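You operate a simulated robot arm through the tools that you are given. There is no shell and no other tool. Be economical: measure what you need, move in short steps, check, and stop when the job is done.

You are at the controls of a simulated two-armed robot. One attempt, no reset.

Task
Set the lintel over the opening with both hands and wedge it level.
Fine: lay the pocket level on it, work the lintel wedge till the bubble sits between its marks, put the level back. Set down upright: pocket level.

Only the result counts: the job must be done as asked and must still hold three seconds after the hand-in. Knocking over, shifting, dropping, spilling or breaking anything else fails it.

Robot
Two 7-joint arms with two-finger parallel grippers on one trunk, on a base that drives. Base frame: it is fixed to the floor where the robot stands at the start and does not move with it; the origin is under the middle of the robot, x ahead of it, y to its left, z up. Readings come in m, rad, newtons and seconds.
The left shoulder is at the start at [0.07, 0.163, 1.02], the right one opposite. With the tool pointing down near the work surface each hand reaches from about 0.36 to 0.88 m from the robot's upright axis, wherever it stands, measured 20 degrees to its own side. Places, roughly: lintel wedge [0.7, -0.6, 0.7]; top of the opening [0.7, -0.4, 0.7]; wedge (10x4x4 cm) [0.8, 0.5, 0.6]. Payload 3.43 kg a hand.
The tool frame of a hand sits at the grasp point between the pads (the TCP): z along the fingers, y along the line on which they close. The tips reach 0.034 m beyond it. Largest opening 0.128 m; finger width 0.024, thickness 0.012; the body of the gripper, 0.048 by 0.13 m, starts 0.096 m behind the TCP.
Orientation is told as [roll, pitch, yaw] about the base's x, y, z axes, in that order, counted from this pose: with the fingers straight down and closing along the base's y, the tool's x points along the base's -x, its y along +y and its z along -z.

Tools
- The arms move only by the tool apply_moves. It takes "left_targets", "right_targets" or both (then of equal length, played together; a hand with none holds still); each is a list that holds one entry, the list of rows, each a list of 6 numbers: the shift along the tool's x, y, z in m, then the turn, a rotation vector about the tool's x, y, z in rad. In form: [[[x, y, z, wx, wy, wz], ...]]. A call has 1 to 20 rows; each row is the pose to reach, as a shift and turn from the pose commanded when the call began, along the tool's axes at that moment. "left_hand" and "right_hand" are, for a hand that has rows, the finger opening in m, from 0 to 0.128, set as the call begins (left out, the last holds). Each row takes 0.2 s and may step no farther than 0.05 m and 0.15 rad from the row before; otherwise, or with a gripper value out of range, the whole call is refused. A pose out of reach is approached as far as the arm can. The call stops where the force on the tool passes 40 N (or 10 N more than at its start, if that is more) or the arm is blocked; 0.2 s more then pass. The fingers move at their own pace (about 0.153 m/s each) and stop on an object; they squeeze with about 43 N. The grip force told is the motor's: it shows also when the fingers shut on nothing. Time passes only in rows, and 0.2 s behind the last, so rows that repeat a pose let the fingers close. It gives the time, the measured TCP pose, the force on the tool (base axes), the opening and the grip force at its end, in the units of the frame above (readings bear some noise), with the torque about the TCP (base axes, N m) and any sound that the robot's microphone picked up, and new pictures: "pictures" is both (left out), scene, wrist or none (wrist: the cameras of the hands that moved).
- Cameras (640 x 400 px; columns grow to the right, rows downward): "scene" is now at [0.1461, -0.0025, 1.2581]; the picture's right is [0.06, -1.00, -0.00], its down [-0.55, -0.03, -0.84] and it looks along [0.83, 0.05, -0.55] (base axes); focal length 214 px, centre (320, 200). "left" rides on the left gripper at [0.076, 0.011, -0.16] in its tool frame; the picture's right is [-0.15, 0.99, 0.00], its down [-0.88, -0.13, -0.46] and it looks along [-0.45, -0.07, 0.89] (tool axes); focal length 234 px, centre (320, 200). "right" rides on the right gripper at [0.076, -0.011, -0.16] in its tool frame; the picture's right is [0.15, 0.99, 0.00], its down [-0.88, 0.13, -0.46] and it looks along [-0.45, 0.07, 0.89] (tool axes); focal length 234 px, centre (320, 200). There is no depth. A picture from a camera that has moved, and an enlarged one, comes with that camera's place and axes in the base frame and with its lens. The place of the scene camera against the robot may be out by one fixed shift of up to 0.025 m in any direction.
- move_column(by): slides the trunk up (or, below 0, down) by that many m; the arms and the scene camera ride with it, the base frame stays. It gives what a move gives, with no picture.
- drive_base(legs): drives the robot by 1 to 6 legs, each [ahead, left, turn to the left] in m, m and rad, along the robot's own axes; the way and the turn of a leg run together, so that a leg with both is an arc; at most 1.5 m and 3.142 rad a leg. The arms and the cameras ride along, it lands a little off, and it stops where it bumps. It gives what a move gives, and a new picture of the scene camera.
- pan_tilt(pan, tilt): turns the head with the scene camera to pan (to the left, within 1.501 rad either way) and tilt (down, from -0.506 to 1.204), counted from straight ahead of the robot. It gives what a move gives, and a new picture of the scene camera.
- zoom(camera, box): a new picture of the part [left, top, right, bottom] of that camera's present view, enlarged. It takes no simulated time.
- hand_in(): hands the job in; it is judged then, once.

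Go step by step. Nothing tells you exact positions but the pictures and the camera data: compare them with the known pose of the tool, close in by small moves and look again before you grip or let go. The budget is 120 turns and 260 pictures, counting those below and the enlarged ones. Unless the task says otherwise, let go and move clear before handing in, and close with one line.

The tools are called after ">>>" as a command line: name --argument value ..., lists and objects as JSON in quotes. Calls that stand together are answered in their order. apply_moves: Moves the arms, as the interface text tells. Its arguments: {"type":"object","properties":{"left_targets":{"type":"array","items":{"type":"array","items":{"type":"array","items":{"type":"number"}}}},"left_hand":{"type":"number"},"right_targets":{"type":"array","items":{"type":"array","items":{"type":"array","items":{"type":"number"}}}},"right_hand":{"type":"number"},"pictures":{"type":"string","enum":["both","scene","wrist","none"]}},"required":[]} The other tools are called the same way: move_column (by) slides the trunk up or down; drive_base (legs) drives the base; pan_tilt (pan, tilt) turns the head that bears the scene camera; zoom (camera, box) takes an enlarged picture of a part of a camera's view; hand_in () hands the job in.

At the start:

```text
clock: 0.0
left_tcp_pos: [0.6088, -0.0032, 1.0524]
left_ee_rot: [0.0, 0.0, 0.001]
left_wrist_force: [-0.6, 0.2, 0.7]
left_moment: [0.01, -0.01, -0.02]
left_grip_width: 0.1279
left_gripper_force: 0.2
right_tcp_pos: [0.4154, -0.4331, 1.052]
right_ee_rot: [0.001, -0.001, -0.002]
right_wrist_force: [-0.8, 0.8, 0.3]
right_moment: [0.01, -0.02, 0.01]
right_grip_width: 0.1279
right_gripper_force: 0.1
trunk travel left (down, up): [-0.5, 0.44]
robot x, y, heading: [0.0021, 0.0006, 0.003]
head pan, tilt: [0.058, 0.581]
```

scene: 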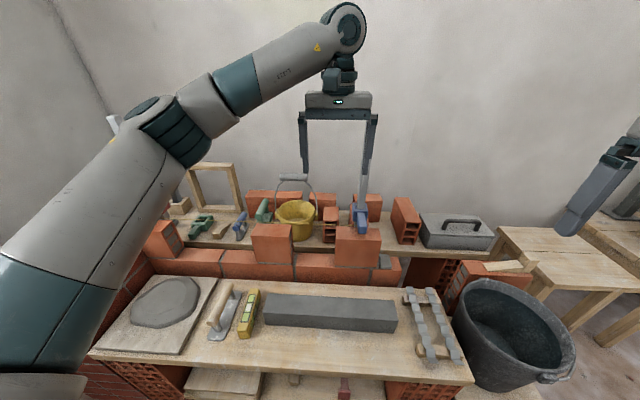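
right: 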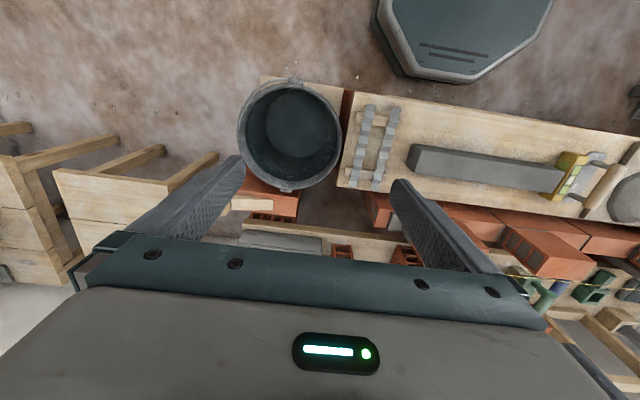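
left: 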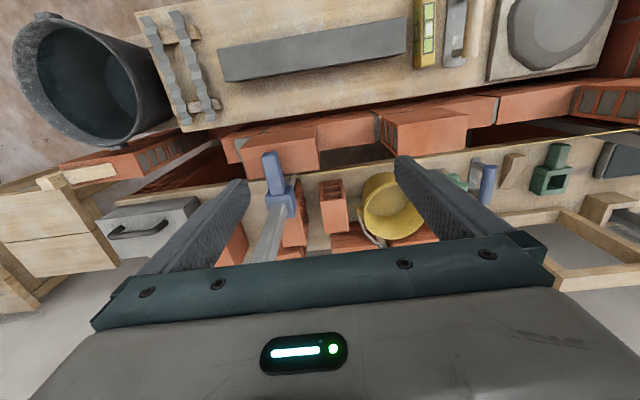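

I see a bench with a grey lintel bar, a yellow level beside it and a brick wall behind with an opening. I'll enlarge the views to locate things.

>>> zoom --camera "scene" --box '[320, 180, 560, 400]'

>>> zoom --camera "scene" --box '[80, 160, 340, 400]'

>>> zoom --camera "left" --box '[0, 0, 640, 260]'

>>> zoom --camera "right" --box '[200, 50, 640, 320]'

```text
1.82 times, centred on (440, 290) of scene
camera zoom: at [0.1461, -0.0025, 1.2581], right [0.06, -1.0, 0.0], down [-0.55, -0.03, -0.84], along [0.83, 0.05, -0.55], focal length 390 px, centre (102, 36)
```

zoom: 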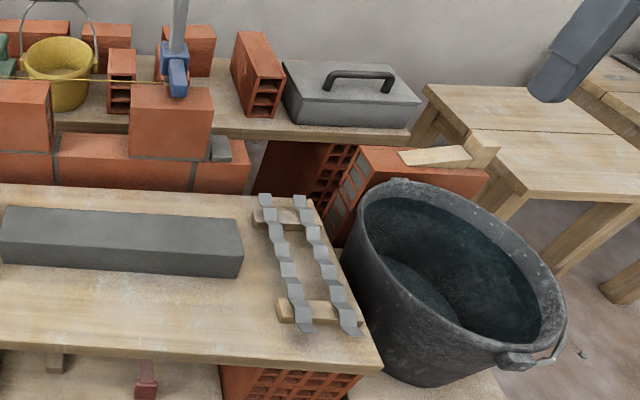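

```text
1.67 times, centred on (210, 280) of scene
camera zoom: at [0.1461, -0.0025, 1.2581], right [0.06, -1.0, 0.0], down [-0.55, -0.03, -0.84], along [0.83, 0.05, -0.55], focal length 358 px, centre (503, 67)
```

zoom: 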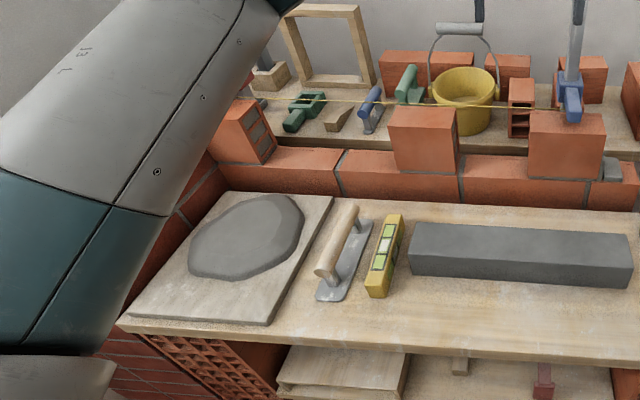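

```text
1.00 times, centred on (320, 130) of left (not enlarged: the box is as wide or as high as the picture)
camera zoom: at [0.5338, 0.0079, 1.2123], right [0.15, 0.99, 0.0], down [0.88, -0.13, 0.46], along [0.45, -0.07, -0.89], focal length 234 px, centre (320, 270)
```

zoom: 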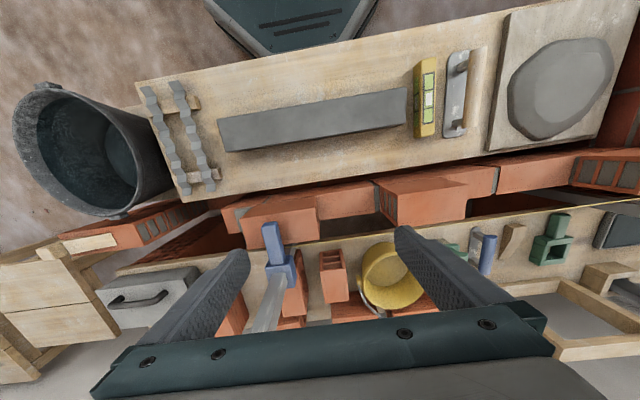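

```text
1.45 times, centred on (420, 185) of right
camera zoom: at [0.3391, -0.4441, 1.2104], right [-0.15, 0.99, 0.0], down [0.88, 0.13, 0.46], along [0.45, 0.07, -0.89], focal length 341 px, centre (174, 222)
```

zoom: 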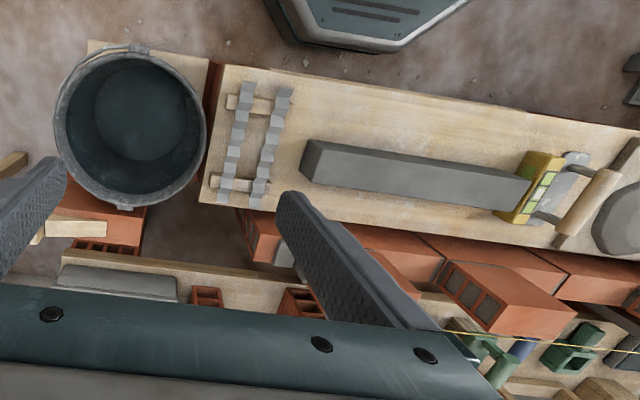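

The lintel is on the bench, and the right pier carries the thin wooden lintel wedge. I'll aim the head at the opening for a better look.

>>> pan_tilt --pan -0.55 --tilt 0.75

>>> zoom --camera "scene" --box '[160, 100, 480, 300]'

```text
clock: 1.0
left_tcp_pos: [0.6086, -0.0034, 1.0525]
left_ee_rot: [0.0, -0.001, 0.0]
left_wrist_force: [0.2, 0.6, 0.3]
left_moment: [0.0, 0.0, 0.01]
left_grip_width: 0.128
left_gripper_force: 0.0
right_tcp_pos: [0.4165, -0.4351, 1.0515]
right_ee_rot: [0.0, 0.0, -0.001]
right_wrist_force: [0.3, 0.2, -0.1]
right_moment: [0.02, -0.01, 0.02]
right_grip_width: 0.128
right_gripper_force: 0.2
trunk travel left (down, up): [-0.5, 0.44]
robot x, y, heading: [-0.0011, 0.0027, 0.001]
head pan, tilt: [-0.55, 0.75]
camera scene: at [0.128, -0.0509, 1.2436], right [-0.52, -0.85, 0.0], down [-0.58, 0.36, -0.73], along [0.62, -0.38, -0.68], focal length 214 px, centre (320, 200)
```

scene: 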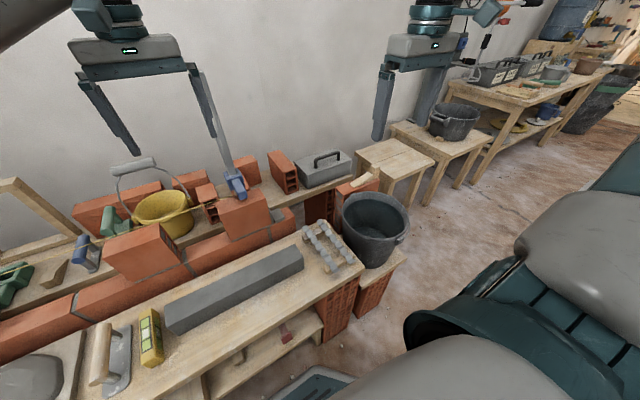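

```text
2.00 times, centred on (320, 200) of scene
camera zoom: at [0.128, -0.0509, 1.2436], right [-0.52, -0.85, 0.0], down [-0.58, 0.36, -0.73], along [0.62, -0.38, -0.68], focal length 429 px, centre (320, 200)
```

zoom: 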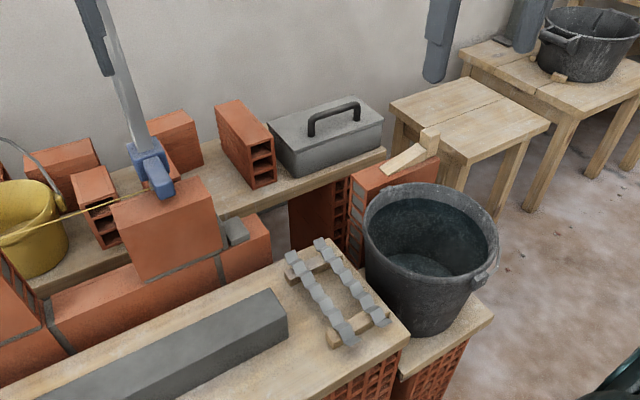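

The lintel lies near [0.48, 0, 0.65] and is about 0.38 m long. I'll move the right hand forward at height so its camera can look at the opening from above.

>>> apply_moves --right_targets '[[[-0.05, 0, 0, 0, 0, 0], [-0.1, 0, 0, 0, 0, 0], [-0.15, 0, 0, 0, 0, 0], [-0.2, 0, 0, 0, 0, 0], [-0.25, 0, 0, 0, 0, 0], [-0.28, 0, 0, 0, 0, 0], [-0.28, 0, 0, 0, 0, 0]]]' --pictures "wrist"

>>> zoom --camera "right" --box '[200, 0, 460, 180]'

```text
clock: 2.6
left_tcp_pos: [0.608, -0.0026, 1.0533]
left_ee_rot: [0.001, 0.0, 0.001]
left_wrist_force: [0.2, -0.2, 0.3]
left_moment: [-0.05, -0.01, -0.03]
left_grip_width: 0.128
left_gripper_force: 0.1
right_tcp_pos: [0.6969, -0.4355, 1.0521]
right_ee_rot: [0.003, -0.001, 0.0]
right_wrist_force: [0.1, -0.7, -0.9]
right_moment: [0.03, -0.03, -0.01]
right_grip_width: 0.1282
right_gripper_force: 0.1
trunk travel left (down, up): [-0.5, 0.44]
robot x, y, heading: [0.0001, 0.0015, 0.006]
head pan, tilt: [-0.55, 0.75]
camera right: at [0.6192, -0.4445, 1.2109], right [-0.15, 0.99, 0.0], down [0.88, 0.13, 0.46], along [0.45, 0.07, -0.89], focal length 234 px, centre (320, 200)
```

right: 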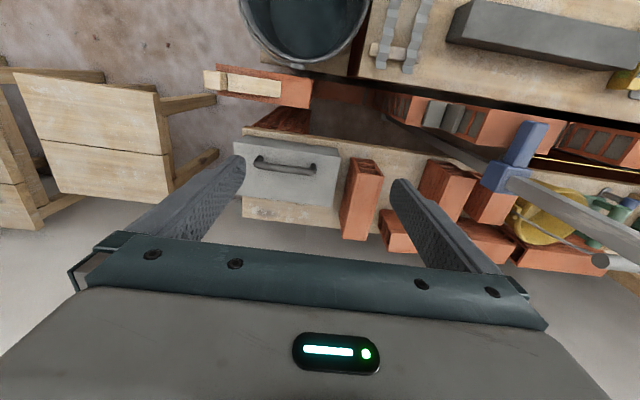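

```text
2.22 times, centred on (330, 90) of right
camera zoom: at [0.6192, -0.4445, 1.2109], right [-0.15, 0.99, 0.0], down [0.88, 0.13, 0.46], along [0.45, 0.07, -0.89], focal length 520 px, centre (298, 444)
```

zoom: 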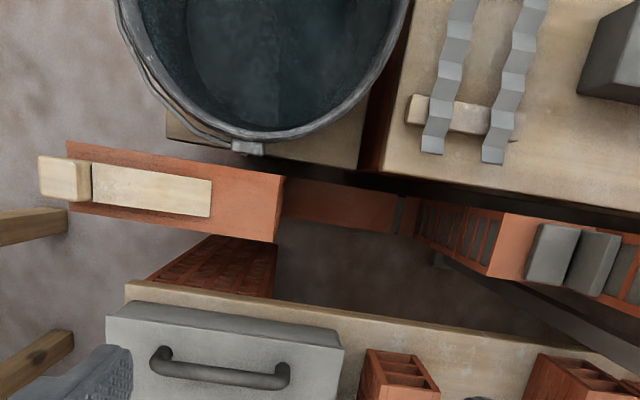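

The right pier with the wedge and the left bearing with a grey pad are visible now. I'll look at the left bearing and the wedge in more detail.

>>> zoom --camera "right" --box '[380, 70, 500, 145]'

>>> zoom --camera "scene" --box '[210, 160, 390, 270]'

>>> zoom --camera "left" --box '[0, 90, 300, 250]'

```text
5.33 times, centred on (440, 108) of right
camera zoom: at [0.6192, -0.4445, 1.2109], right [-0.15, 0.99, 0.0], down [0.88, 0.13, 0.46], along [0.45, 0.07, -0.89], focal length 1249 px, centre (-320, 693)
```

zoom: 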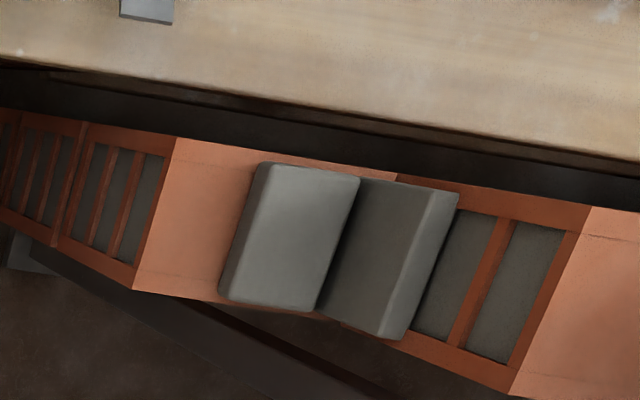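

```text
3.56 times, centred on (300, 215) of scene
camera zoom: at [0.1271, -0.0509, 1.2436], right [-0.52, -0.85, 0.0], down [-0.58, 0.36, -0.73], along [0.62, -0.38, -0.68], focal length 763 px, centre (391, 147)
```

zoom: 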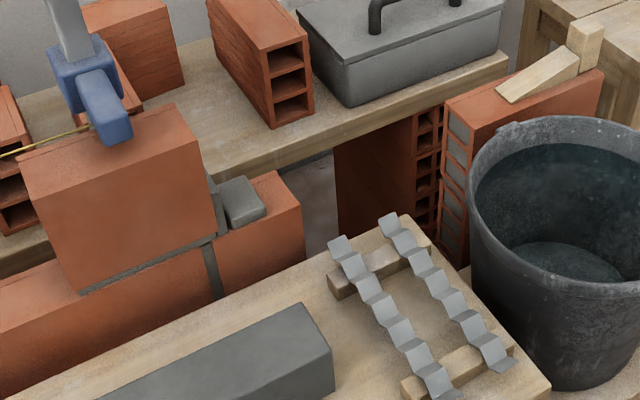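

```text
2.13 times, centred on (150, 170) of left
camera zoom: at [0.533, 0.0078, 1.2127], right [0.15, 0.99, 0.0], down [0.88, -0.13, 0.46], along [0.45, -0.07, -0.89], focal length 500 px, centre (683, 264)
```

zoom: 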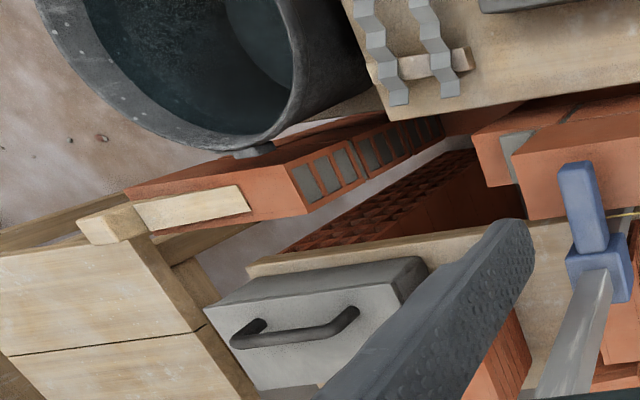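

The left bearing pad is near [0.648, -0.19, 0.67], the pier edge at y=-0.455 and the wedge at y=-0.63 to -0.52. I want to see the pole above the blue clamp, then shift the robot right for reach.

>>> drive_base --legs '[[0, -0.2, 0]]'

>>> pan_tilt --pan -0.05 --tilt 0.6

>>> zoom --camera "scene" --box '[200, 60, 440, 220]'

>>> zoom --camera "scene" --box '[180, 200, 480, 400]'

```text
clock: 4.2
left_tcp_pos: [0.6081, -0.2019, 1.052]
left_ee_rot: [0.0, 0.0, 0.001]
left_wrist_force: [-0.7, -1.0, 0.0]
left_moment: [0.04, -0.01, -0.01]
left_grip_width: 0.128
left_gripper_force: 0.1
right_tcp_pos: [0.6978, -0.6318, 1.0514]
right_ee_rot: [0.003, 0.0, -0.001]
right_wrist_force: [0.2, -0.4, 0.3]
right_moment: [0.03, 0.03, 0.02]
right_grip_width: 0.1281
right_gripper_force: 0.1
trunk travel left (down, up): [-0.5, 0.44]
robot x, y, heading: [0.0004, -0.2005, 0.001]
head pan, tilt: [-0.55, 0.75]
camera scene: at [0.1281, -0.2492, 1.2435], right [-0.52, -0.85, 0.0], down [-0.58, 0.36, -0.73], along [0.62, -0.38, -0.68], focal length 214 px, centre (320, 200)
```

scene: 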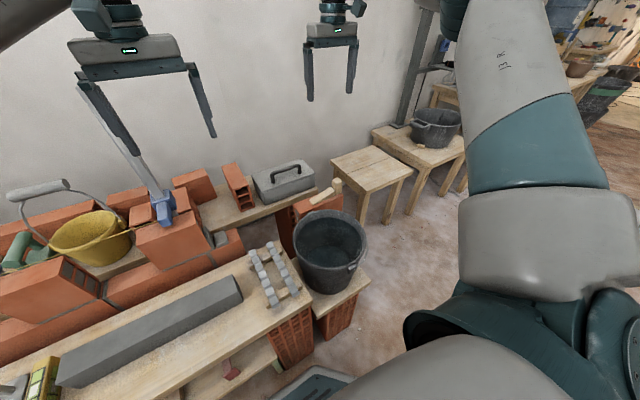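

```text
clock: 5.1
left_tcp_pos: [0.609, -0.201, 1.0514]
left_ee_rot: [-0.001, -0.001, 0.002]
left_wrist_force: [-0.1, 0.1, -0.1]
left_moment: [-0.04, 0.0, 0.02]
left_grip_width: 0.1279
left_gripper_force: 0.0
right_tcp_pos: [0.6972, -0.632, 1.0521]
right_ee_rot: [0.001, 0.0, 0.001]
right_wrist_force: [0.2, 0.1, 1.0]
right_moment: [-0.04, -0.03, -0.03]
right_grip_width: 0.1284
right_gripper_force: 0.0
trunk travel left (down, up): [-0.5, 0.44]
robot x, y, heading: [-0.0027, -0.2005, -0.0]
head pan, tilt: [-0.051, 0.6]
camera scene: at [0.1457, -0.2099, 1.2564], right [-0.05, -1.0, 0.0], down [-0.56, 0.03, -0.82], along [0.82, -0.04, -0.57], focal length 214 px, centre (320, 200)
```

scene: 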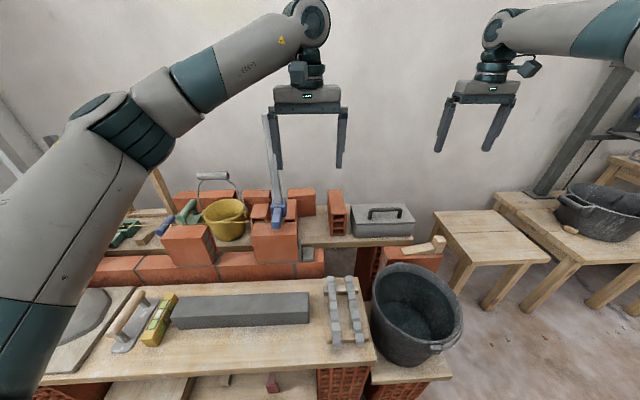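

```text
2.50 times, centred on (320, 140) of scene
camera zoom: at [0.1457, -0.2099, 1.2564], right [-0.05, -1.0, 0.0], down [-0.56, 0.03, -0.82], along [0.82, -0.04, -0.57], focal length 536 px, centre (320, 350)
```

zoom: 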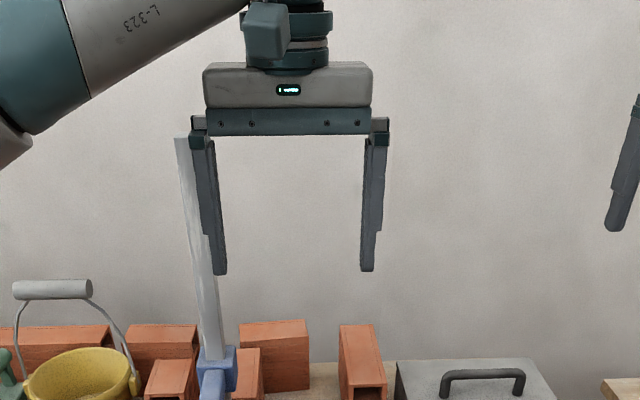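

```text
2.00 times, centred on (330, 300) of scene
camera zoom: at [0.1457, -0.2099, 1.2564], right [-0.05, -1.0, 0.0], down [-0.56, 0.03, -0.82], along [0.82, -0.04, -0.57], focal length 429 px, centre (300, 0)
```

zoom: 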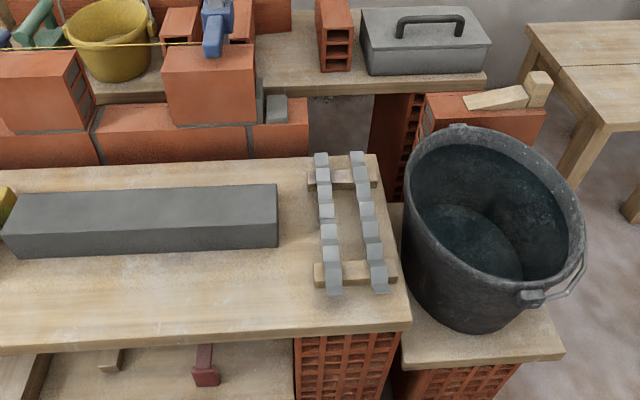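

A thin vertical pole stands near y=-0.1 behind the raised brick, so I'll keep clear of it. Next I bring both hands over the lintel, turned to close across its width.

>>> apply_moves --left_targets '[[[0.043, 0, 0, 0, 0, 0], [0.086, 0, 0, 0, 0, 0], [0.129, 0, 0, 0, 0, 0], [0.129, 0.031, 0.009, 0, 0, -0.1428], [0.129, 0.062, 0.018, 0, 0, -0.2856], [0.129, 0.093, 0.027, 0, 0, -0.4284], [0.129, 0.124, 0.036, 0, 0, -0.5712], [0.129, 0.155, 0.045, 0, 0, -0.714], [0.129, 0.186, 0.054, 0, 0, -0.8568], [0.129, 0.217, 0.063, 0, 0, -0.9996], [0.129, 0.248, 0.072, 0, 0, -1.1424], [0.129, 0.279, 0.081, 0, 0, -1.2852], [0.129, 0.31, 0.09, 0, 0, -1.428], [0.129, 0.341, 0.1, 0, 0, -1.5708]]]' --right_targets '[[[0.0157, 0.035, 0.007, 0, 0, 0.1122], [0.0314, 0.07, 0.014, 0, 0, 0.2244], [0.0471, 0.105, 0.021, 0, 0, 0.3366], [0.0628, 0.14, 0.028, 0, 0, 0.4488], [0.0785, 0.175, 0.035, 0, 0, 0.561], [0.0942, 0.21, 0.042, 0, 0, 0.6732], [0.1099, 0.245, 0.049, 0, 0, 0.7854], [0.1256, 0.28, 0.056, 0, 0, 0.8976], [0.1413, 0.315, 0.063, 0, 0, 1.0098], [0.157, 0.35, 0.07, 0, 0, 1.122], [0.1727, 0.385, 0.077, 0, 0, 1.2342], [0.1884, 0.42, 0.084, 0, 0, 1.3464], [0.2041, 0.455, 0.091, 0, 0, 1.4586], [0.22, 0.49, 0.1, 0, 0, 1.5708]]]'

```text
clock: 8.1
left_tcp_pos: [0.4805, 0.1391, 0.9527]
left_ee_rot: [0.003, 0.001, 1.573]
left_wrist_force: [0.0, 0.5, 0.1]
left_moment: [0.01, 0.02, 0.01]
left_grip_width: 0.128
left_gripper_force: 0.0
right_tcp_pos: [0.4821, -0.3135, 0.9587]
right_ee_rot: [0.001, 0.005, -1.557]
right_wrist_force: [0.3, -0.6, 0.0]
right_moment: [0.03, 0.01, 0.01]
right_grip_width: 0.1279
right_gripper_force: 0.0
right hand out of reach, approached as far as the arm can: row 9, 10, 11, 12, 13, 14
trunk travel left (down, up): [-0.5, 0.44]
robot x, y, heading: [-0.0011, -0.1993, 0.002]
head pan, tilt: [-0.051, 0.6]
camera scene: at [0.1474, -0.2093, 1.2562], right [-0.05, -1.0, 0.0], down [-0.57, 0.03, -0.82], along [0.82, -0.04, -0.57], focal length 214 px, centre (320, 200)
camera right: at [0.4695, -0.2376, 1.1188], right [0.99, 0.16, 0.0], down [0.14, -0.88, 0.45], along [0.07, -0.45, -0.89], focal length 234 px, centre (320, 200)
camera left: at [0.4711, 0.0643, 1.1113], right [-0.99, 0.14, 0.0], down [0.13, 0.88, 0.46], along [0.06, 0.45, -0.89], focal length 234 px, centre (320, 200)
```

scene: 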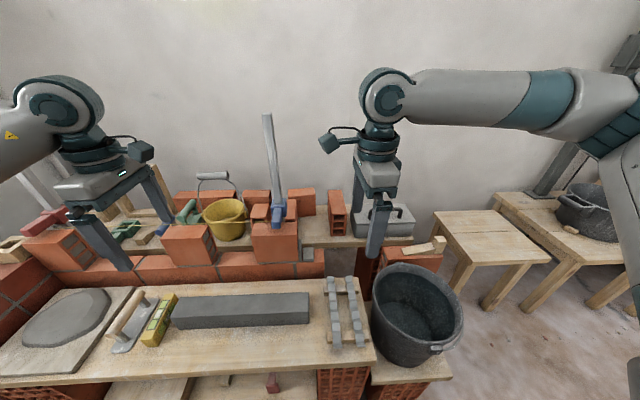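
right: 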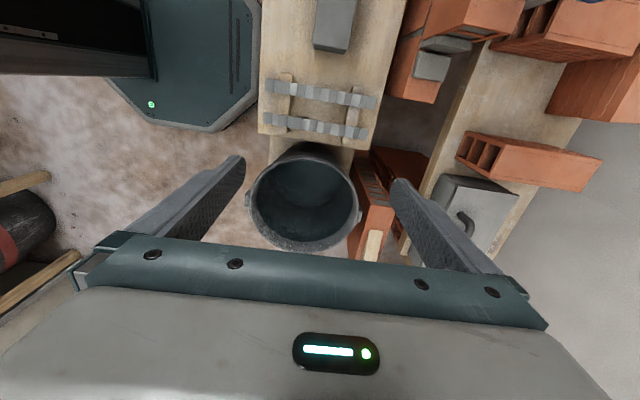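
left: 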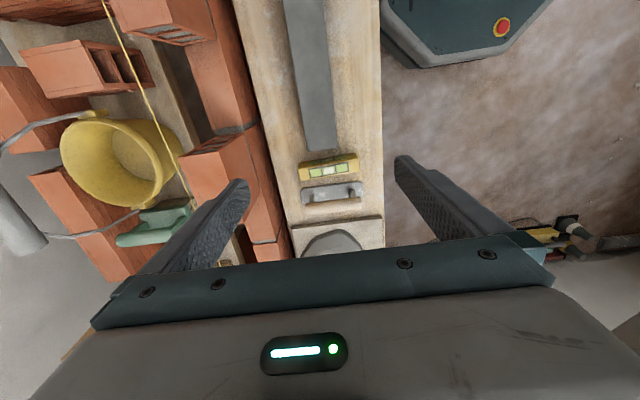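

The right hand can't cross that far left from here, so I'll drive back to y≈0 for the pick. The carry will then be done with the base.

>>> drive_base --legs '[[0, 0.2, 0]]'

>>> apply_moves --left_targets '[[[0.04, 0, 0, 0, 0, 0], [0.08, 0, 0, 0, 0, 0], [0.12, 0, 0, 0, 0, 0], [0.16, 0, 0, 0, 0, 0], [0.2, 0, 0, 0, 0, 0]]]' --pictures "wrist"

>>> zoom --camera "left" --box '[220, 20, 420, 180]'

>>> zoom --camera "right" --box '[220, 0, 420, 160]'

```text
clock: 9.7
left_tcp_pos: [0.4792, 0.3403, 0.9525]
left_ee_rot: [0.002, 0.001, 1.571]
left_wrist_force: [0.4, 0.8, -0.1]
left_moment: [0.02, 0.0, 0.02]
left_grip_width: 0.1282
left_gripper_force: 0.1
right_tcp_pos: [0.4815, -0.1126, 0.9604]
right_ee_rot: [0.0, 0.004, -1.555]
right_wrist_force: [-0.2, 0.5, 0.5]
right_moment: [0.0, -0.01, -0.04]
right_grip_width: 0.1283
right_gripper_force: 0.0
trunk travel left (down, up): [-0.5, 0.44]
robot x, y, heading: [0.0011, -0.0006, -0.005]
head pan, tilt: [-0.051, 0.6]
camera scene: at [0.1454, -0.0088, 1.2564], right [-0.05, -1.0, 0.0], down [-0.56, 0.03, -0.82], along [0.82, -0.04, -0.57], focal length 214 px, centre (320, 200)
```

scene: 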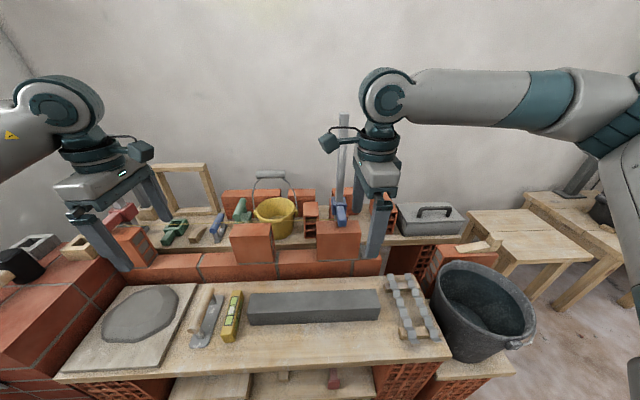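

```text
clock: 10.9
left_tcp_pos: [0.4791, 0.1382, 0.952]
left_ee_rot: [0.0, -0.003, 1.572]
left_wrist_force: [-0.3, -0.3, -0.7]
left_moment: [0.04, 0.03, 0.02]
left_grip_width: 0.1278
left_gripper_force: 0.1
right_tcp_pos: [0.4818, -0.1152, 0.9592]
right_ee_rot: [-0.001, 0.005, -1.557]
right_wrist_force: [-0.5, -1.0, -0.1]
right_moment: [0.03, -0.03, 0.01]
right_grip_width: 0.128
right_gripper_force: 0.0
trunk travel left (down, up): [-0.5, 0.44]
robot x, y, heading: [0.0011, 0.0003, 0.0]
head pan, tilt: [-0.051, 0.6]
camera left: at [0.4693, 0.0628, 1.1124], right [-0.99, 0.14, 0.0], down [0.13, 0.88, 0.46], along [0.07, 0.45, -0.89], focal length 234 px, centre (320, 200)
```

left: 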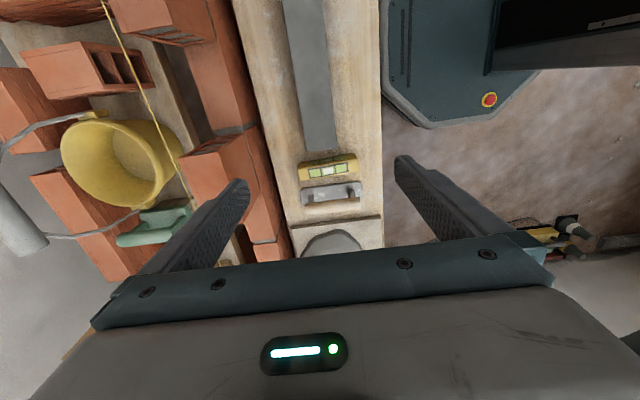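

```text
2.50 times, centred on (320, 100) of left
camera zoom: at [0.4693, 0.0628, 1.1124], right [-0.99, 0.14, 0.0], down [0.13, 0.88, 0.46], along [0.07, 0.45, -0.89], focal length 585 px, centre (320, 450)
```

zoom: 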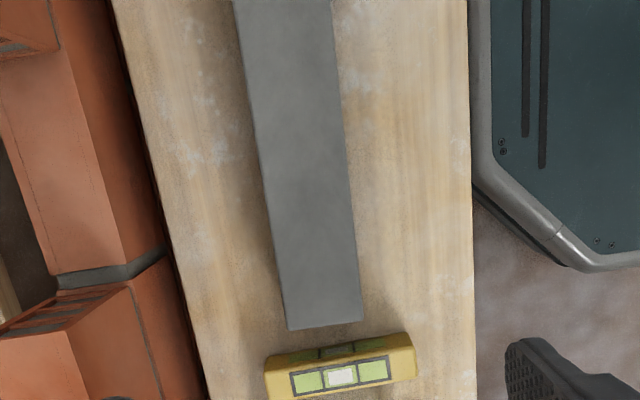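

```text
2.50 times, centred on (320, 80) of right
camera zoom: at [0.4681, -0.0391, 1.1194], right [0.99, 0.16, 0.0], down [0.14, -0.88, 0.45], along [0.07, -0.44, -0.89], focal length 585 px, centre (320, 500)
```

zoom: 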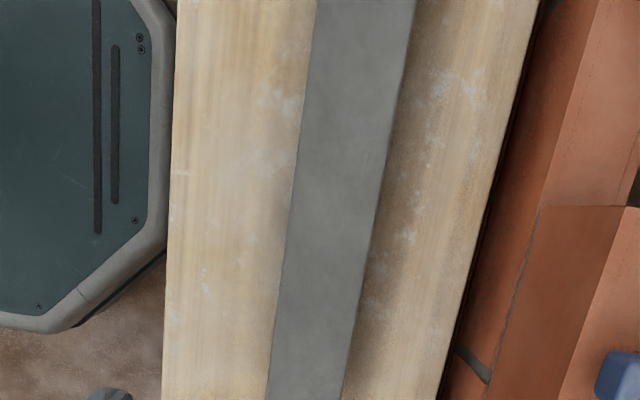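

The lintel spans about y -0.193 to 0.187, with its centre near x 0.482. I need its height and the bench height.

>>> zoom --camera "scene" --box '[220, 270, 420, 395]'

```text
3.20 times, centred on (320, 332) of scene
camera zoom: at [0.1459, -0.0112, 1.2563], right [-0.05, -1.0, 0.0], down [-0.56, 0.03, -0.82], along [0.82, -0.04, -0.57], focal length 686 px, centre (320, -224)
```

zoom: 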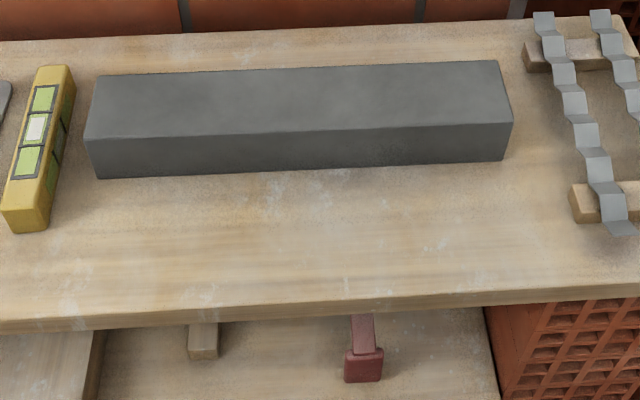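

The lintel appears to be about 6 cm square in section, with its top near 0.65. I'll lower both hands part way to refine this.

>>> apply_moves --left_targets '[[[0, -0.002, 0.04, 0, 0, 0], [0, -0.004, 0.08, 0, 0, 0], [0, -0.005, 0.12, 0, 0, 0], [0, -0.005, 0.15, 0, 0, 0]]]' --right_targets '[[[-0.006, 0, 0.04, 0, 0, 0.004], [-0.012, 0, 0.08, 0, 0, 0.008], [-0.018, 0, 0.12, 0, 0, 0.012], [-0.025, 0, 0.157, 0, 0, 0.014]]]'

```text
clock: 11.9
left_tcp_pos: [0.4858, 0.1406, 0.8003]
left_ee_rot: [0.001, -0.001, 1.572]
left_wrist_force: [-0.1, -0.2, -0.8]
left_moment: [-0.02, 0.04, -0.03]
left_grip_width: 0.128
left_gripper_force: 0.0
right_tcp_pos: [0.486, -0.141, 0.8037]
right_ee_rot: [-0.005, 0.008, -1.565]
right_wrist_force: [-0.3, 0.0, 0.1]
right_moment: [-0.04, 0.03, -0.02]
right_grip_width: 0.128
right_gripper_force: 0.0
right hand out of reach, approached as far as the arm can: row 4
trunk travel left (down, up): [-0.5, 0.44]
robot x, y, heading: [-0.0002, 0.0027, 0.0]
head pan, tilt: [-0.051, 0.6]
camera scene: at [0.1462, -0.0098, 1.2564], right [-0.05, -1.0, 0.0], down [-0.56, 0.03, -0.82], along [0.82, -0.04, -0.57], focal length 214 px, centre (320, 200)
camera right: at [0.4731, -0.0654, 0.9625], right [0.99, 0.15, 0.0], down [0.14, -0.88, 0.45], along [0.07, -0.44, -0.89], focal length 234 px, centre (320, 200)
camera left: at [0.4748, 0.064, 0.9611], right [-0.99, 0.15, 0.0], down [0.13, 0.88, 0.46], along [0.07, 0.45, -0.89], focal length 234 px, centre (320, 200)
```

scene: 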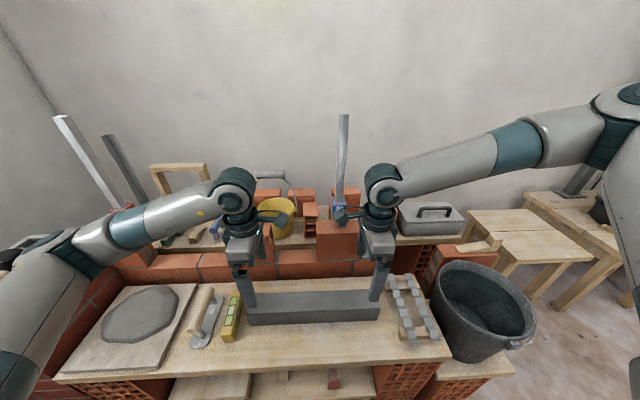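
right: 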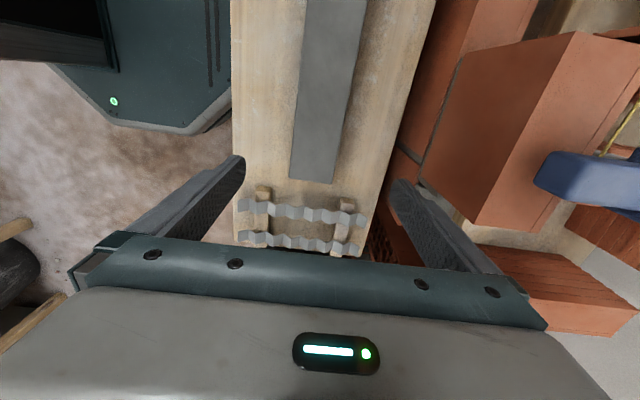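
left: 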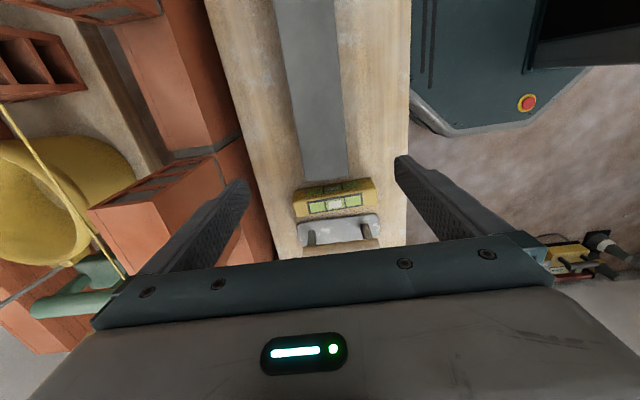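

Triangulation gives the lintel top at z≈0.649, the ends at y 0.187 and -0.191, and a slight yaw. I'll continue the descent with the right hand a little farther out.

>>> apply_moves --left_targets '[[[0, 0.001, 0.03, 0, 0, 0], [0, 0.001, 0.06, 0, 0, 0], [0, 0.001, 0.09, 0, 0, 0]]]' --right_targets '[[[-0.012, -0.004, 0.03, -0.008, 0.005, 0.006], [-0.015, -0.004, 0.06, -0.008, 0.005, 0.006], [-0.015, -0.004, 0.09, -0.008, 0.005, 0.006]]]' --pictures "wrist"

```text
clock: 12.7
left_tcp_pos: [0.4848, 0.1385, 0.7111]
left_ee_rot: [0.001, 0.001, 1.571]
left_wrist_force: [-0.1, -0.8, 0.1]
left_moment: [0.02, 0.02, 0.0]
left_grip_width: 0.1279
left_gripper_force: 0.1
right_tcp_pos: [0.489, -0.176, 0.7268]
right_ee_rot: [0.003, 0.012, -1.57]
right_wrist_force: [0.2, 0.0, 0.2]
right_moment: [0.01, -0.01, 0.04]
right_grip_width: 0.1281
right_gripper_force: 0.1
right hand out of reach, approached as far as the arm can: row 1, 2, 3
trunk travel left (down, up): [-0.5, 0.44]
robot x, y, heading: [-0.0014, 0.0026, 0.001]
head pan, tilt: [-0.051, 0.6]
camera right: at [0.4759, -0.1015, 0.8871], right [0.99, 0.15, 0.01], down [0.13, -0.89, 0.44], along [0.07, -0.44, -0.9], focal length 234 px, centre (320, 200)
camera left: at [0.4734, 0.0639, 0.8719], right [-0.99, 0.15, 0.0], down [0.13, 0.88, 0.46], along [0.07, 0.45, -0.89], focal length 234 px, centre (320, 200)
```

right: 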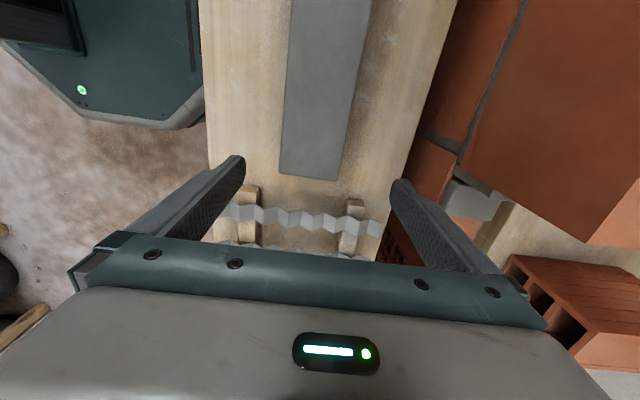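
left: 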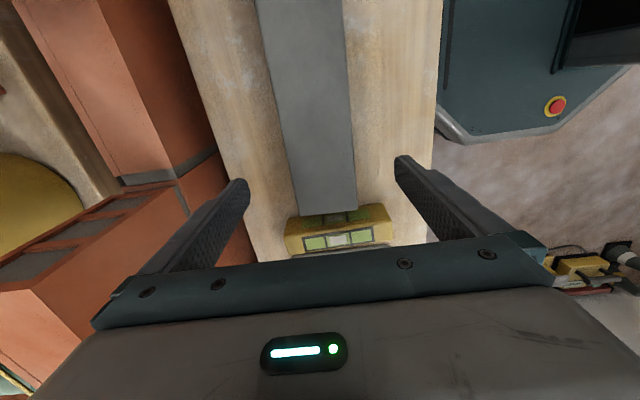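

The right arm's posture limits it, although the left mirrors it without trouble. I'll raise the right hand and turn it the other way (yaw +90) to free it.

>>> apply_moves --right_targets '[[[0, 0, -0.04, 0, 0, 0], [0, 0, -0.08, 0, 0, -0.15], [0, 0, -0.12, 0, 0, -0.3], [-0.02, 0, -0.16, 0, 0, -0.45], [-0.04, 0, -0.2, 0, 0, -0.6], [-0.04, 0, -0.22, 0, 0, -0.75], [-0.04, 0, -0.22, 0, 0, -0.9], [-0.04, 0, -0.22, 0, 0, -1.05], [-0.04, 0, -0.22, 0, 0, -1.2], [-0.04, 0, -0.22, 0, 0, -1.35], [-0.04, 0, -0.22, 0, 0, -1.5], [-0.04, 0, -0.22, 0, 0, -1.65], [-0.04, 0, -0.22, 0, 0, -1.8], [-0.04, 0, -0.22, 0, 0, -1.95], [-0.04, 0, -0.22, 0, 0, -2.1], [-0.04, 0, -0.22, 0, 0, -2.25], [-0.04, 0, -0.22, 0, 0, -2.4], [-0.04, 0, -0.22, 0, 0, -2.55], [-0.04, 0, -0.22, 0, 0, -2.7], [-0.04, 0, -0.22, 0, 0, -2.85]]]' --pictures "scene"

```text
clock: 16.9
left_tcp_pos: [0.4833, 0.1398, 0.713]
left_ee_rot: [-0.001, 0.001, 1.571]
left_wrist_force: [0.1, 0.2, 1.3]
left_moment: [-0.02, -0.01, 0.0]
left_grip_width: 0.1279
left_gripper_force: 0.0
right_tcp_pos: [0.4872, -0.2181, 0.9463]
right_ee_rot: [-0.004, -0.013, 1.279]
right_wrist_force: [-0.2, 1.0, 0.0]
right_moment: [0.02, -0.03, -0.03]
right_grip_width: 0.1282
right_gripper_force: 0.1
trunk travel left (down, up): [-0.5, 0.44]
robot x, y, heading: [0.0003, -0.0023, 0.004]
head pan, tilt: [-0.051, 0.6]
camera scene: at [0.1454, -0.0098, 1.2564], right [-0.05, -1.0, 0.0], down [-0.56, 0.03, -0.82], along [0.82, -0.04, -0.57], focal length 214 px, centre (320, 200)
```

scene: 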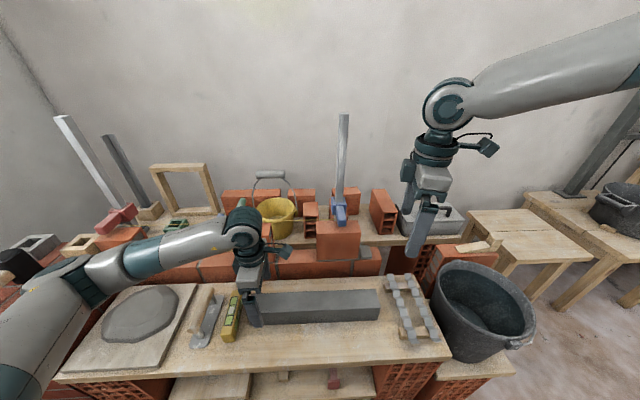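

That freed it. I'll finish the turn, come in over the lintel and lower.

>>> apply_moves --right_targets '[[[-0.02, 0.008, 0.0, -0.007, 0, -0.14], [-0.04, 0.016, 0.0, -0.0136, 0, -0.28], [-0.0637, 0.0244, 0.03, -0.0136, 0, -0.292], [-0.0637, 0.0244, 0.07, -0.0136, 0, -0.292], [-0.0637, 0.0244, 0.11, -0.0136, 0, -0.292], [-0.0637, 0.0244, 0.15, -0.0136, 0, -0.292], [-0.0637, 0.0244, 0.19, -0.0136, 0, -0.292], [-0.0637, 0.0244, 0.234, -0.0136, 0, -0.292]]]'

```text
clock: 18.7
left_tcp_pos: [0.4836, 0.1377, 0.713]
left_ee_rot: [0.001, 0.001, 1.57]
left_wrist_force: [-0.2, 0.8, -0.2]
left_moment: [0.03, 0.02, -0.02]
left_grip_width: 0.1279
left_gripper_force: 0.0
right_tcp_pos: [0.478, -0.1723, 0.7284]
right_ee_rot: [0.004, -0.012, 1.566]
right_wrist_force: [0.5, -0.2, -0.8]
right_moment: [0.03, 0.0, 0.01]
right_grip_width: 0.1281
right_gripper_force: 0.1
right hand out of reach, approached as far as the arm can: row 7, 8
trunk travel left (down, up): [-0.5, 0.44]
robot x, y, heading: [0.0015, 0.0019, 0.005]
head pan, tilt: [-0.051, 0.6]
camera scene: at [0.1455, -0.01, 1.2564], right [-0.05, -1.0, 0.0], down [-0.56, 0.03, -0.82], along [0.82, -0.04, -0.57], focal length 214 px, centre (320, 200)
camera right: at [0.4903, -0.2491, 0.886], right [-0.99, -0.14, 0.0], down [-0.13, 0.88, 0.47], along [-0.07, 0.46, -0.88], focal length 234 px, centre (320, 200)
```

scene: 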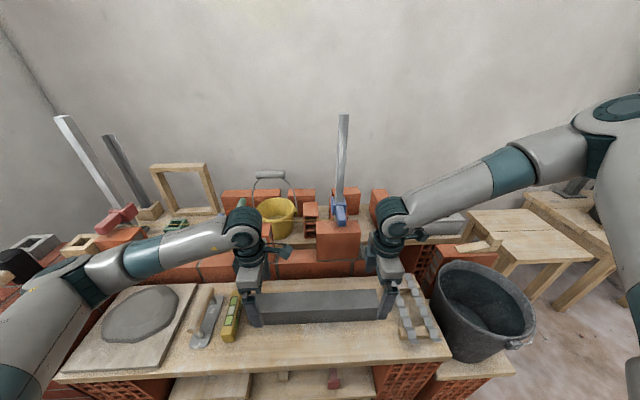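
right: 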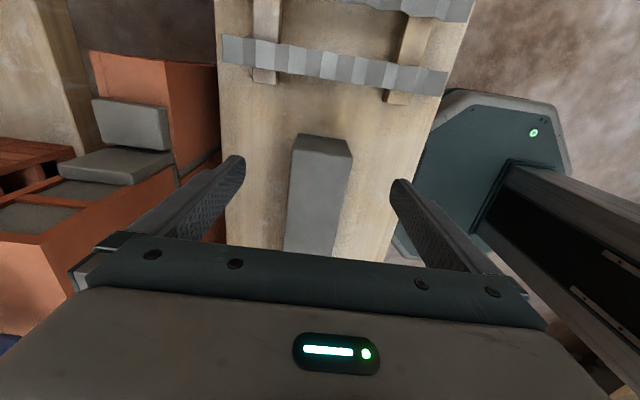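

The arm is folded too tightly, so backing the base off 0.12 m should open it up. Then I'll reach forward again.

>>> drive_base --legs '[[-0.12, 0, 0]]'

>>> apply_moves --left_targets '[[[0, -0.04, 0, 0, 0, 0], [0, -0.08, 0, 0, 0, 0], [0, -0.12, 0, 0, 0, 0]]]' --right_targets '[[[0, -0.04, 0, 0, 0, 0], [0, -0.08, 0, 0, 0, 0], [0, -0.12, 0, 0, 0, 0]]]' --pictures "scene"

```text
clock: 20.0
left_tcp_pos: [0.3617, 0.1401, 0.7137]
left_ee_rot: [-0.001, 0.001, 1.57]
left_wrist_force: [-0.1, 0.2, 0.3]
left_moment: [0.01, -0.01, -0.02]
left_grip_width: 0.1278
left_gripper_force: 0.0
right_tcp_pos: [0.3586, -0.1713, 0.7293]
right_ee_rot: [0.003, -0.01, 1.567]
right_wrist_force: [-0.5, 0.5, 0.3]
right_moment: [-0.01, -0.04, 0.01]
right_grip_width: 0.1279
right_gripper_force: 0.1
trunk travel left (down, up): [-0.5, 0.44]
robot x, y, heading: [-0.1255, 0.0026, 0.007]
head pan, tilt: [-0.051, 0.6]
camera scene: at [0.0238, -0.0098, 1.2566], right [-0.05, -1.0, 0.0], down [-0.56, 0.03, -0.83], along [0.82, -0.04, -0.56], focal length 214 px, centre (320, 200)
```

scene: 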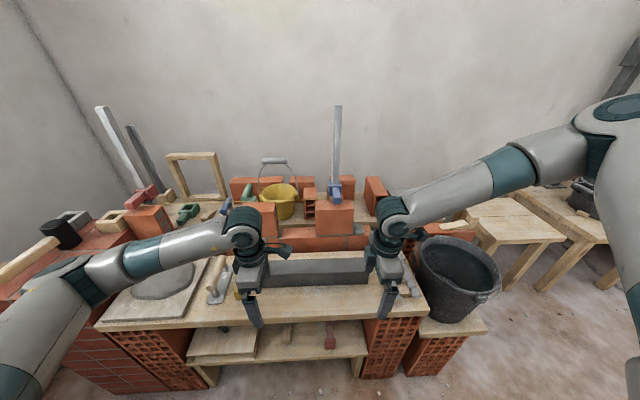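

```text
clock: 20.8
left_tcp_pos: [0.4862, 0.1383, 0.7123]
left_ee_rot: [0.001, 0.001, 1.571]
left_wrist_force: [0.0, -0.1, -0.2]
left_moment: [-0.01, 0.06, 0.0]
left_grip_width: 0.128
left_gripper_force: 0.1
right_tcp_pos: [0.4623, -0.2021, 0.7468]
right_ee_rot: [0.005, -0.014, 1.566]
right_wrist_force: [0.2, -0.3, 0.4]
right_moment: [0.02, -0.01, -0.01]
right_grip_width: 0.128
right_gripper_force: 0.1
right hand out of reach, approached as far as the arm can: row 1, 2, 3
trunk travel left (down, up): [-0.5, 0.44]
robot x, y, heading: [-0.1245, -0.0016, -0.003]
head pan, tilt: [-0.051, 0.6]
camera scene: at [0.0263, -0.0104, 1.2562], right [-0.05, -1.0, 0.0], down [-0.57, 0.03, -0.82], along [0.82, -0.04, -0.57], focal length 214 px, centre (320, 200)
```

scene: 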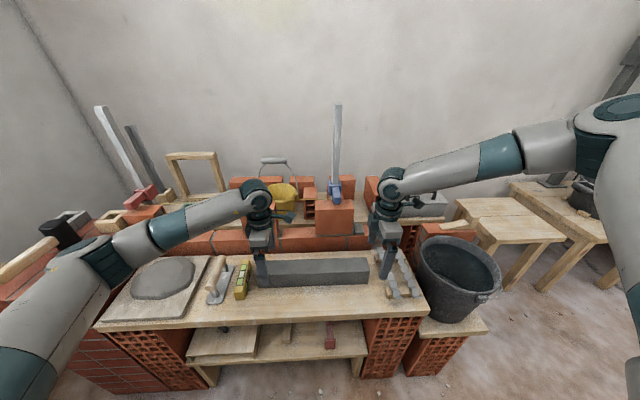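

Backing off made it worse, because the limit is on the inward and forward side. I'll instead stand closer and farther left so the right hand works farther out to its own side, first raising and drawing back both hands.

>>> apply_moves --left_targets '[[[0, 0.0, -0.03, 0, 0, 0], [0, 0.04, -0.06, 0, 0, 0], [0, 0.08, -0.07, 0, 0, 0], [0, 0.12, -0.07, 0, 0, 0]]]' --right_targets '[[[0, 0, -0.03, 0, 0, 0], [0, 0.035, -0.05, 0, 0, 0], [0, 0.07, -0.05, 0, 0, 0], [0, 0.1, -0.05, 0, 0, 0]]]' --pictures "none"

>>> drive_base --legs '[[0.12, 0.1, 0]]'

```text
clock: 21.8
left_tcp_pos: [0.3609, 0.1393, 0.783]
left_ee_rot: [-0.003, 0.0, 1.573]
left_wrist_force: [0.1, -0.1, -0.4]
left_moment: [0.0, -0.02, -0.02]
left_grip_width: 0.1278
left_gripper_force: 0.0
right_tcp_pos: [0.3592, -0.2014, 0.7983]
right_ee_rot: [0.004, -0.014, 1.564]
right_wrist_force: [0.2, 0.4, -0.3]
right_moment: [-0.02, -0.03, 0.02]
right_grip_width: 0.1281
right_gripper_force: 0.0
trunk travel left (down, up): [-0.5, 0.44]
robot x, y, heading: [-0.1234, -0.0008, -0.002]
head pan, tilt: [-0.051, 0.6]
```

```text
clock: 23.2
left_tcp_pos: [0.4845, 0.2408, 0.7808]
left_ee_rot: [0.0, -0.001, 1.574]
left_wrist_force: [0.3, 0.8, -0.4]
left_moment: [0.03, 0.02, -0.03]
left_grip_width: 0.1276
left_gripper_force: 0.0
right_tcp_pos: [0.4818, -0.1019, 0.7986]
right_ee_rot: [0.005, -0.012, 1.566]
right_wrist_force: [0.8, 0.2, -0.8]
right_moment: [-0.01, 0.0, -0.02]
right_grip_width: 0.128
right_gripper_force: 0.1
trunk travel left (down, up): [-0.5, 0.44]
robot x, y, heading: [0.0014, 0.099, 0.003]
head pan, tilt: [-0.051, 0.6]
camera scene: at [0.1457, 0.0909, 1.2563], right [-0.05, -1.0, 0.0], down [-0.57, 0.03, -0.82], along [0.82, -0.04, -0.57], focal length 214 px, centre (320, 200)
```

scene: 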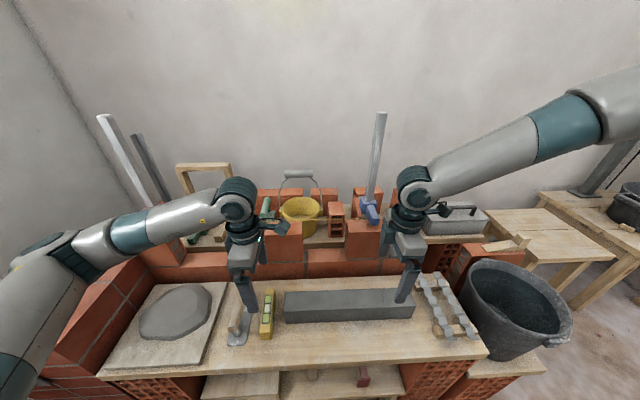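

Now I'll bring the left hand back over its grip spot and the right hand to y≈-0.15, then lower.

>>> apply_moves --left_targets '[[[0.035, 0, 0, 0, 0, 0], [0.07, 0, 0, 0, 0, 0], [0.101, 0, 0.02, 0, 0, 0], [0.101, 0, 0.05, 0, 0, 0], [0.101, 0, 0.08, 0, 0, 0], [0.101, 0, 0.08, 0, 0, 0]]]' --right_targets '[[[0.02, 0, 0, -0.006, 0.003, -0.005], [0.04, 0, 0, -0.012, 0.005, -0.005], [0.048, 0, 0.02, -0.012, 0.005, -0.005], [0.048, 0, 0.05, -0.012, 0.005, -0.005], [0.048, 0, 0.08, -0.012, 0.005, -0.005], [0.048, 0, 0.098, -0.012, 0.005, -0.005]]]'

```text
clock: 24.6
left_tcp_pos: [0.4825, 0.1387, 0.7022]
left_ee_rot: [-0.001, 0.0, 1.572]
left_wrist_force: [0.5, 0.3, 0.0]
left_moment: [-0.04, -0.02, -0.01]
left_grip_width: 0.1279
left_gripper_force: 0.2
right_tcp_pos: [0.4797, -0.1485, 0.7023]
right_ee_rot: [0.018, -0.009, 1.572]
right_wrist_force: [0.6, -0.4, 0.1]
right_moment: [0.0, -0.02, -0.01]
right_grip_width: 0.128
right_gripper_force: 0.0
trunk travel left (down, up): [-0.5, 0.44]
robot x, y, heading: [0.002, 0.1017, -0.001]
head pan, tilt: [-0.051, 0.6]
camera scene: at [0.1448, 0.09, 1.2564], right [-0.05, -1.0, 0.0], down [-0.56, 0.03, -0.82], along [0.82, -0.04, -0.57], focal length 214 px, centre (320, 200)
camera right: at [0.4919, -0.2253, 0.8584], right [-0.99, -0.15, 0.02], down [-0.12, 0.88, 0.47], along [-0.08, 0.46, -0.89], focal length 234 px, centre (320, 200)
camera left: at [0.4732, 0.0635, 0.8624], right [-0.99, 0.14, 0.0], down [0.13, 0.88, 0.46], along [0.07, 0.45, -0.89], focal length 234 px, centre (320, 200)
```

scene: 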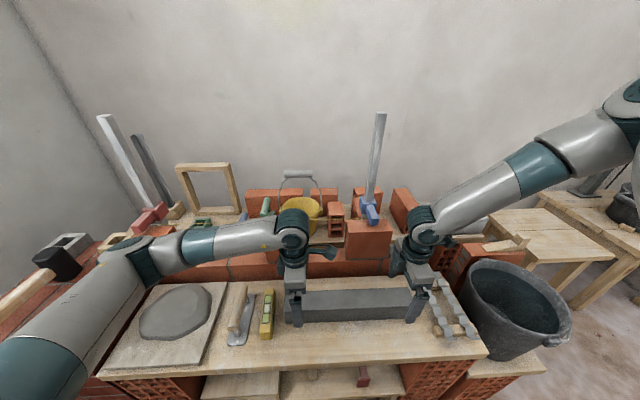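
right: 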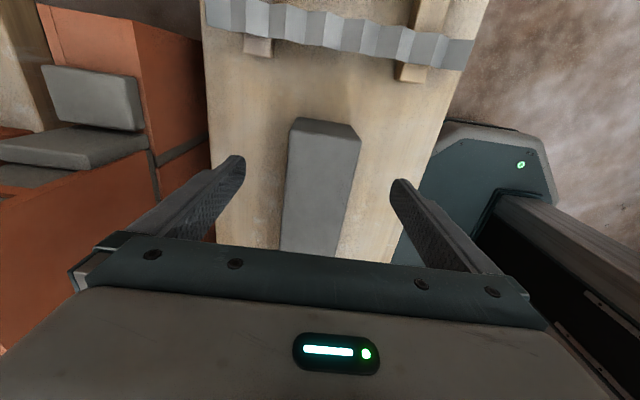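
left: 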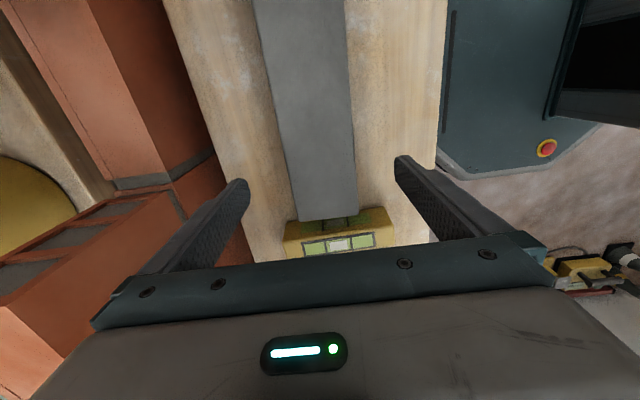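

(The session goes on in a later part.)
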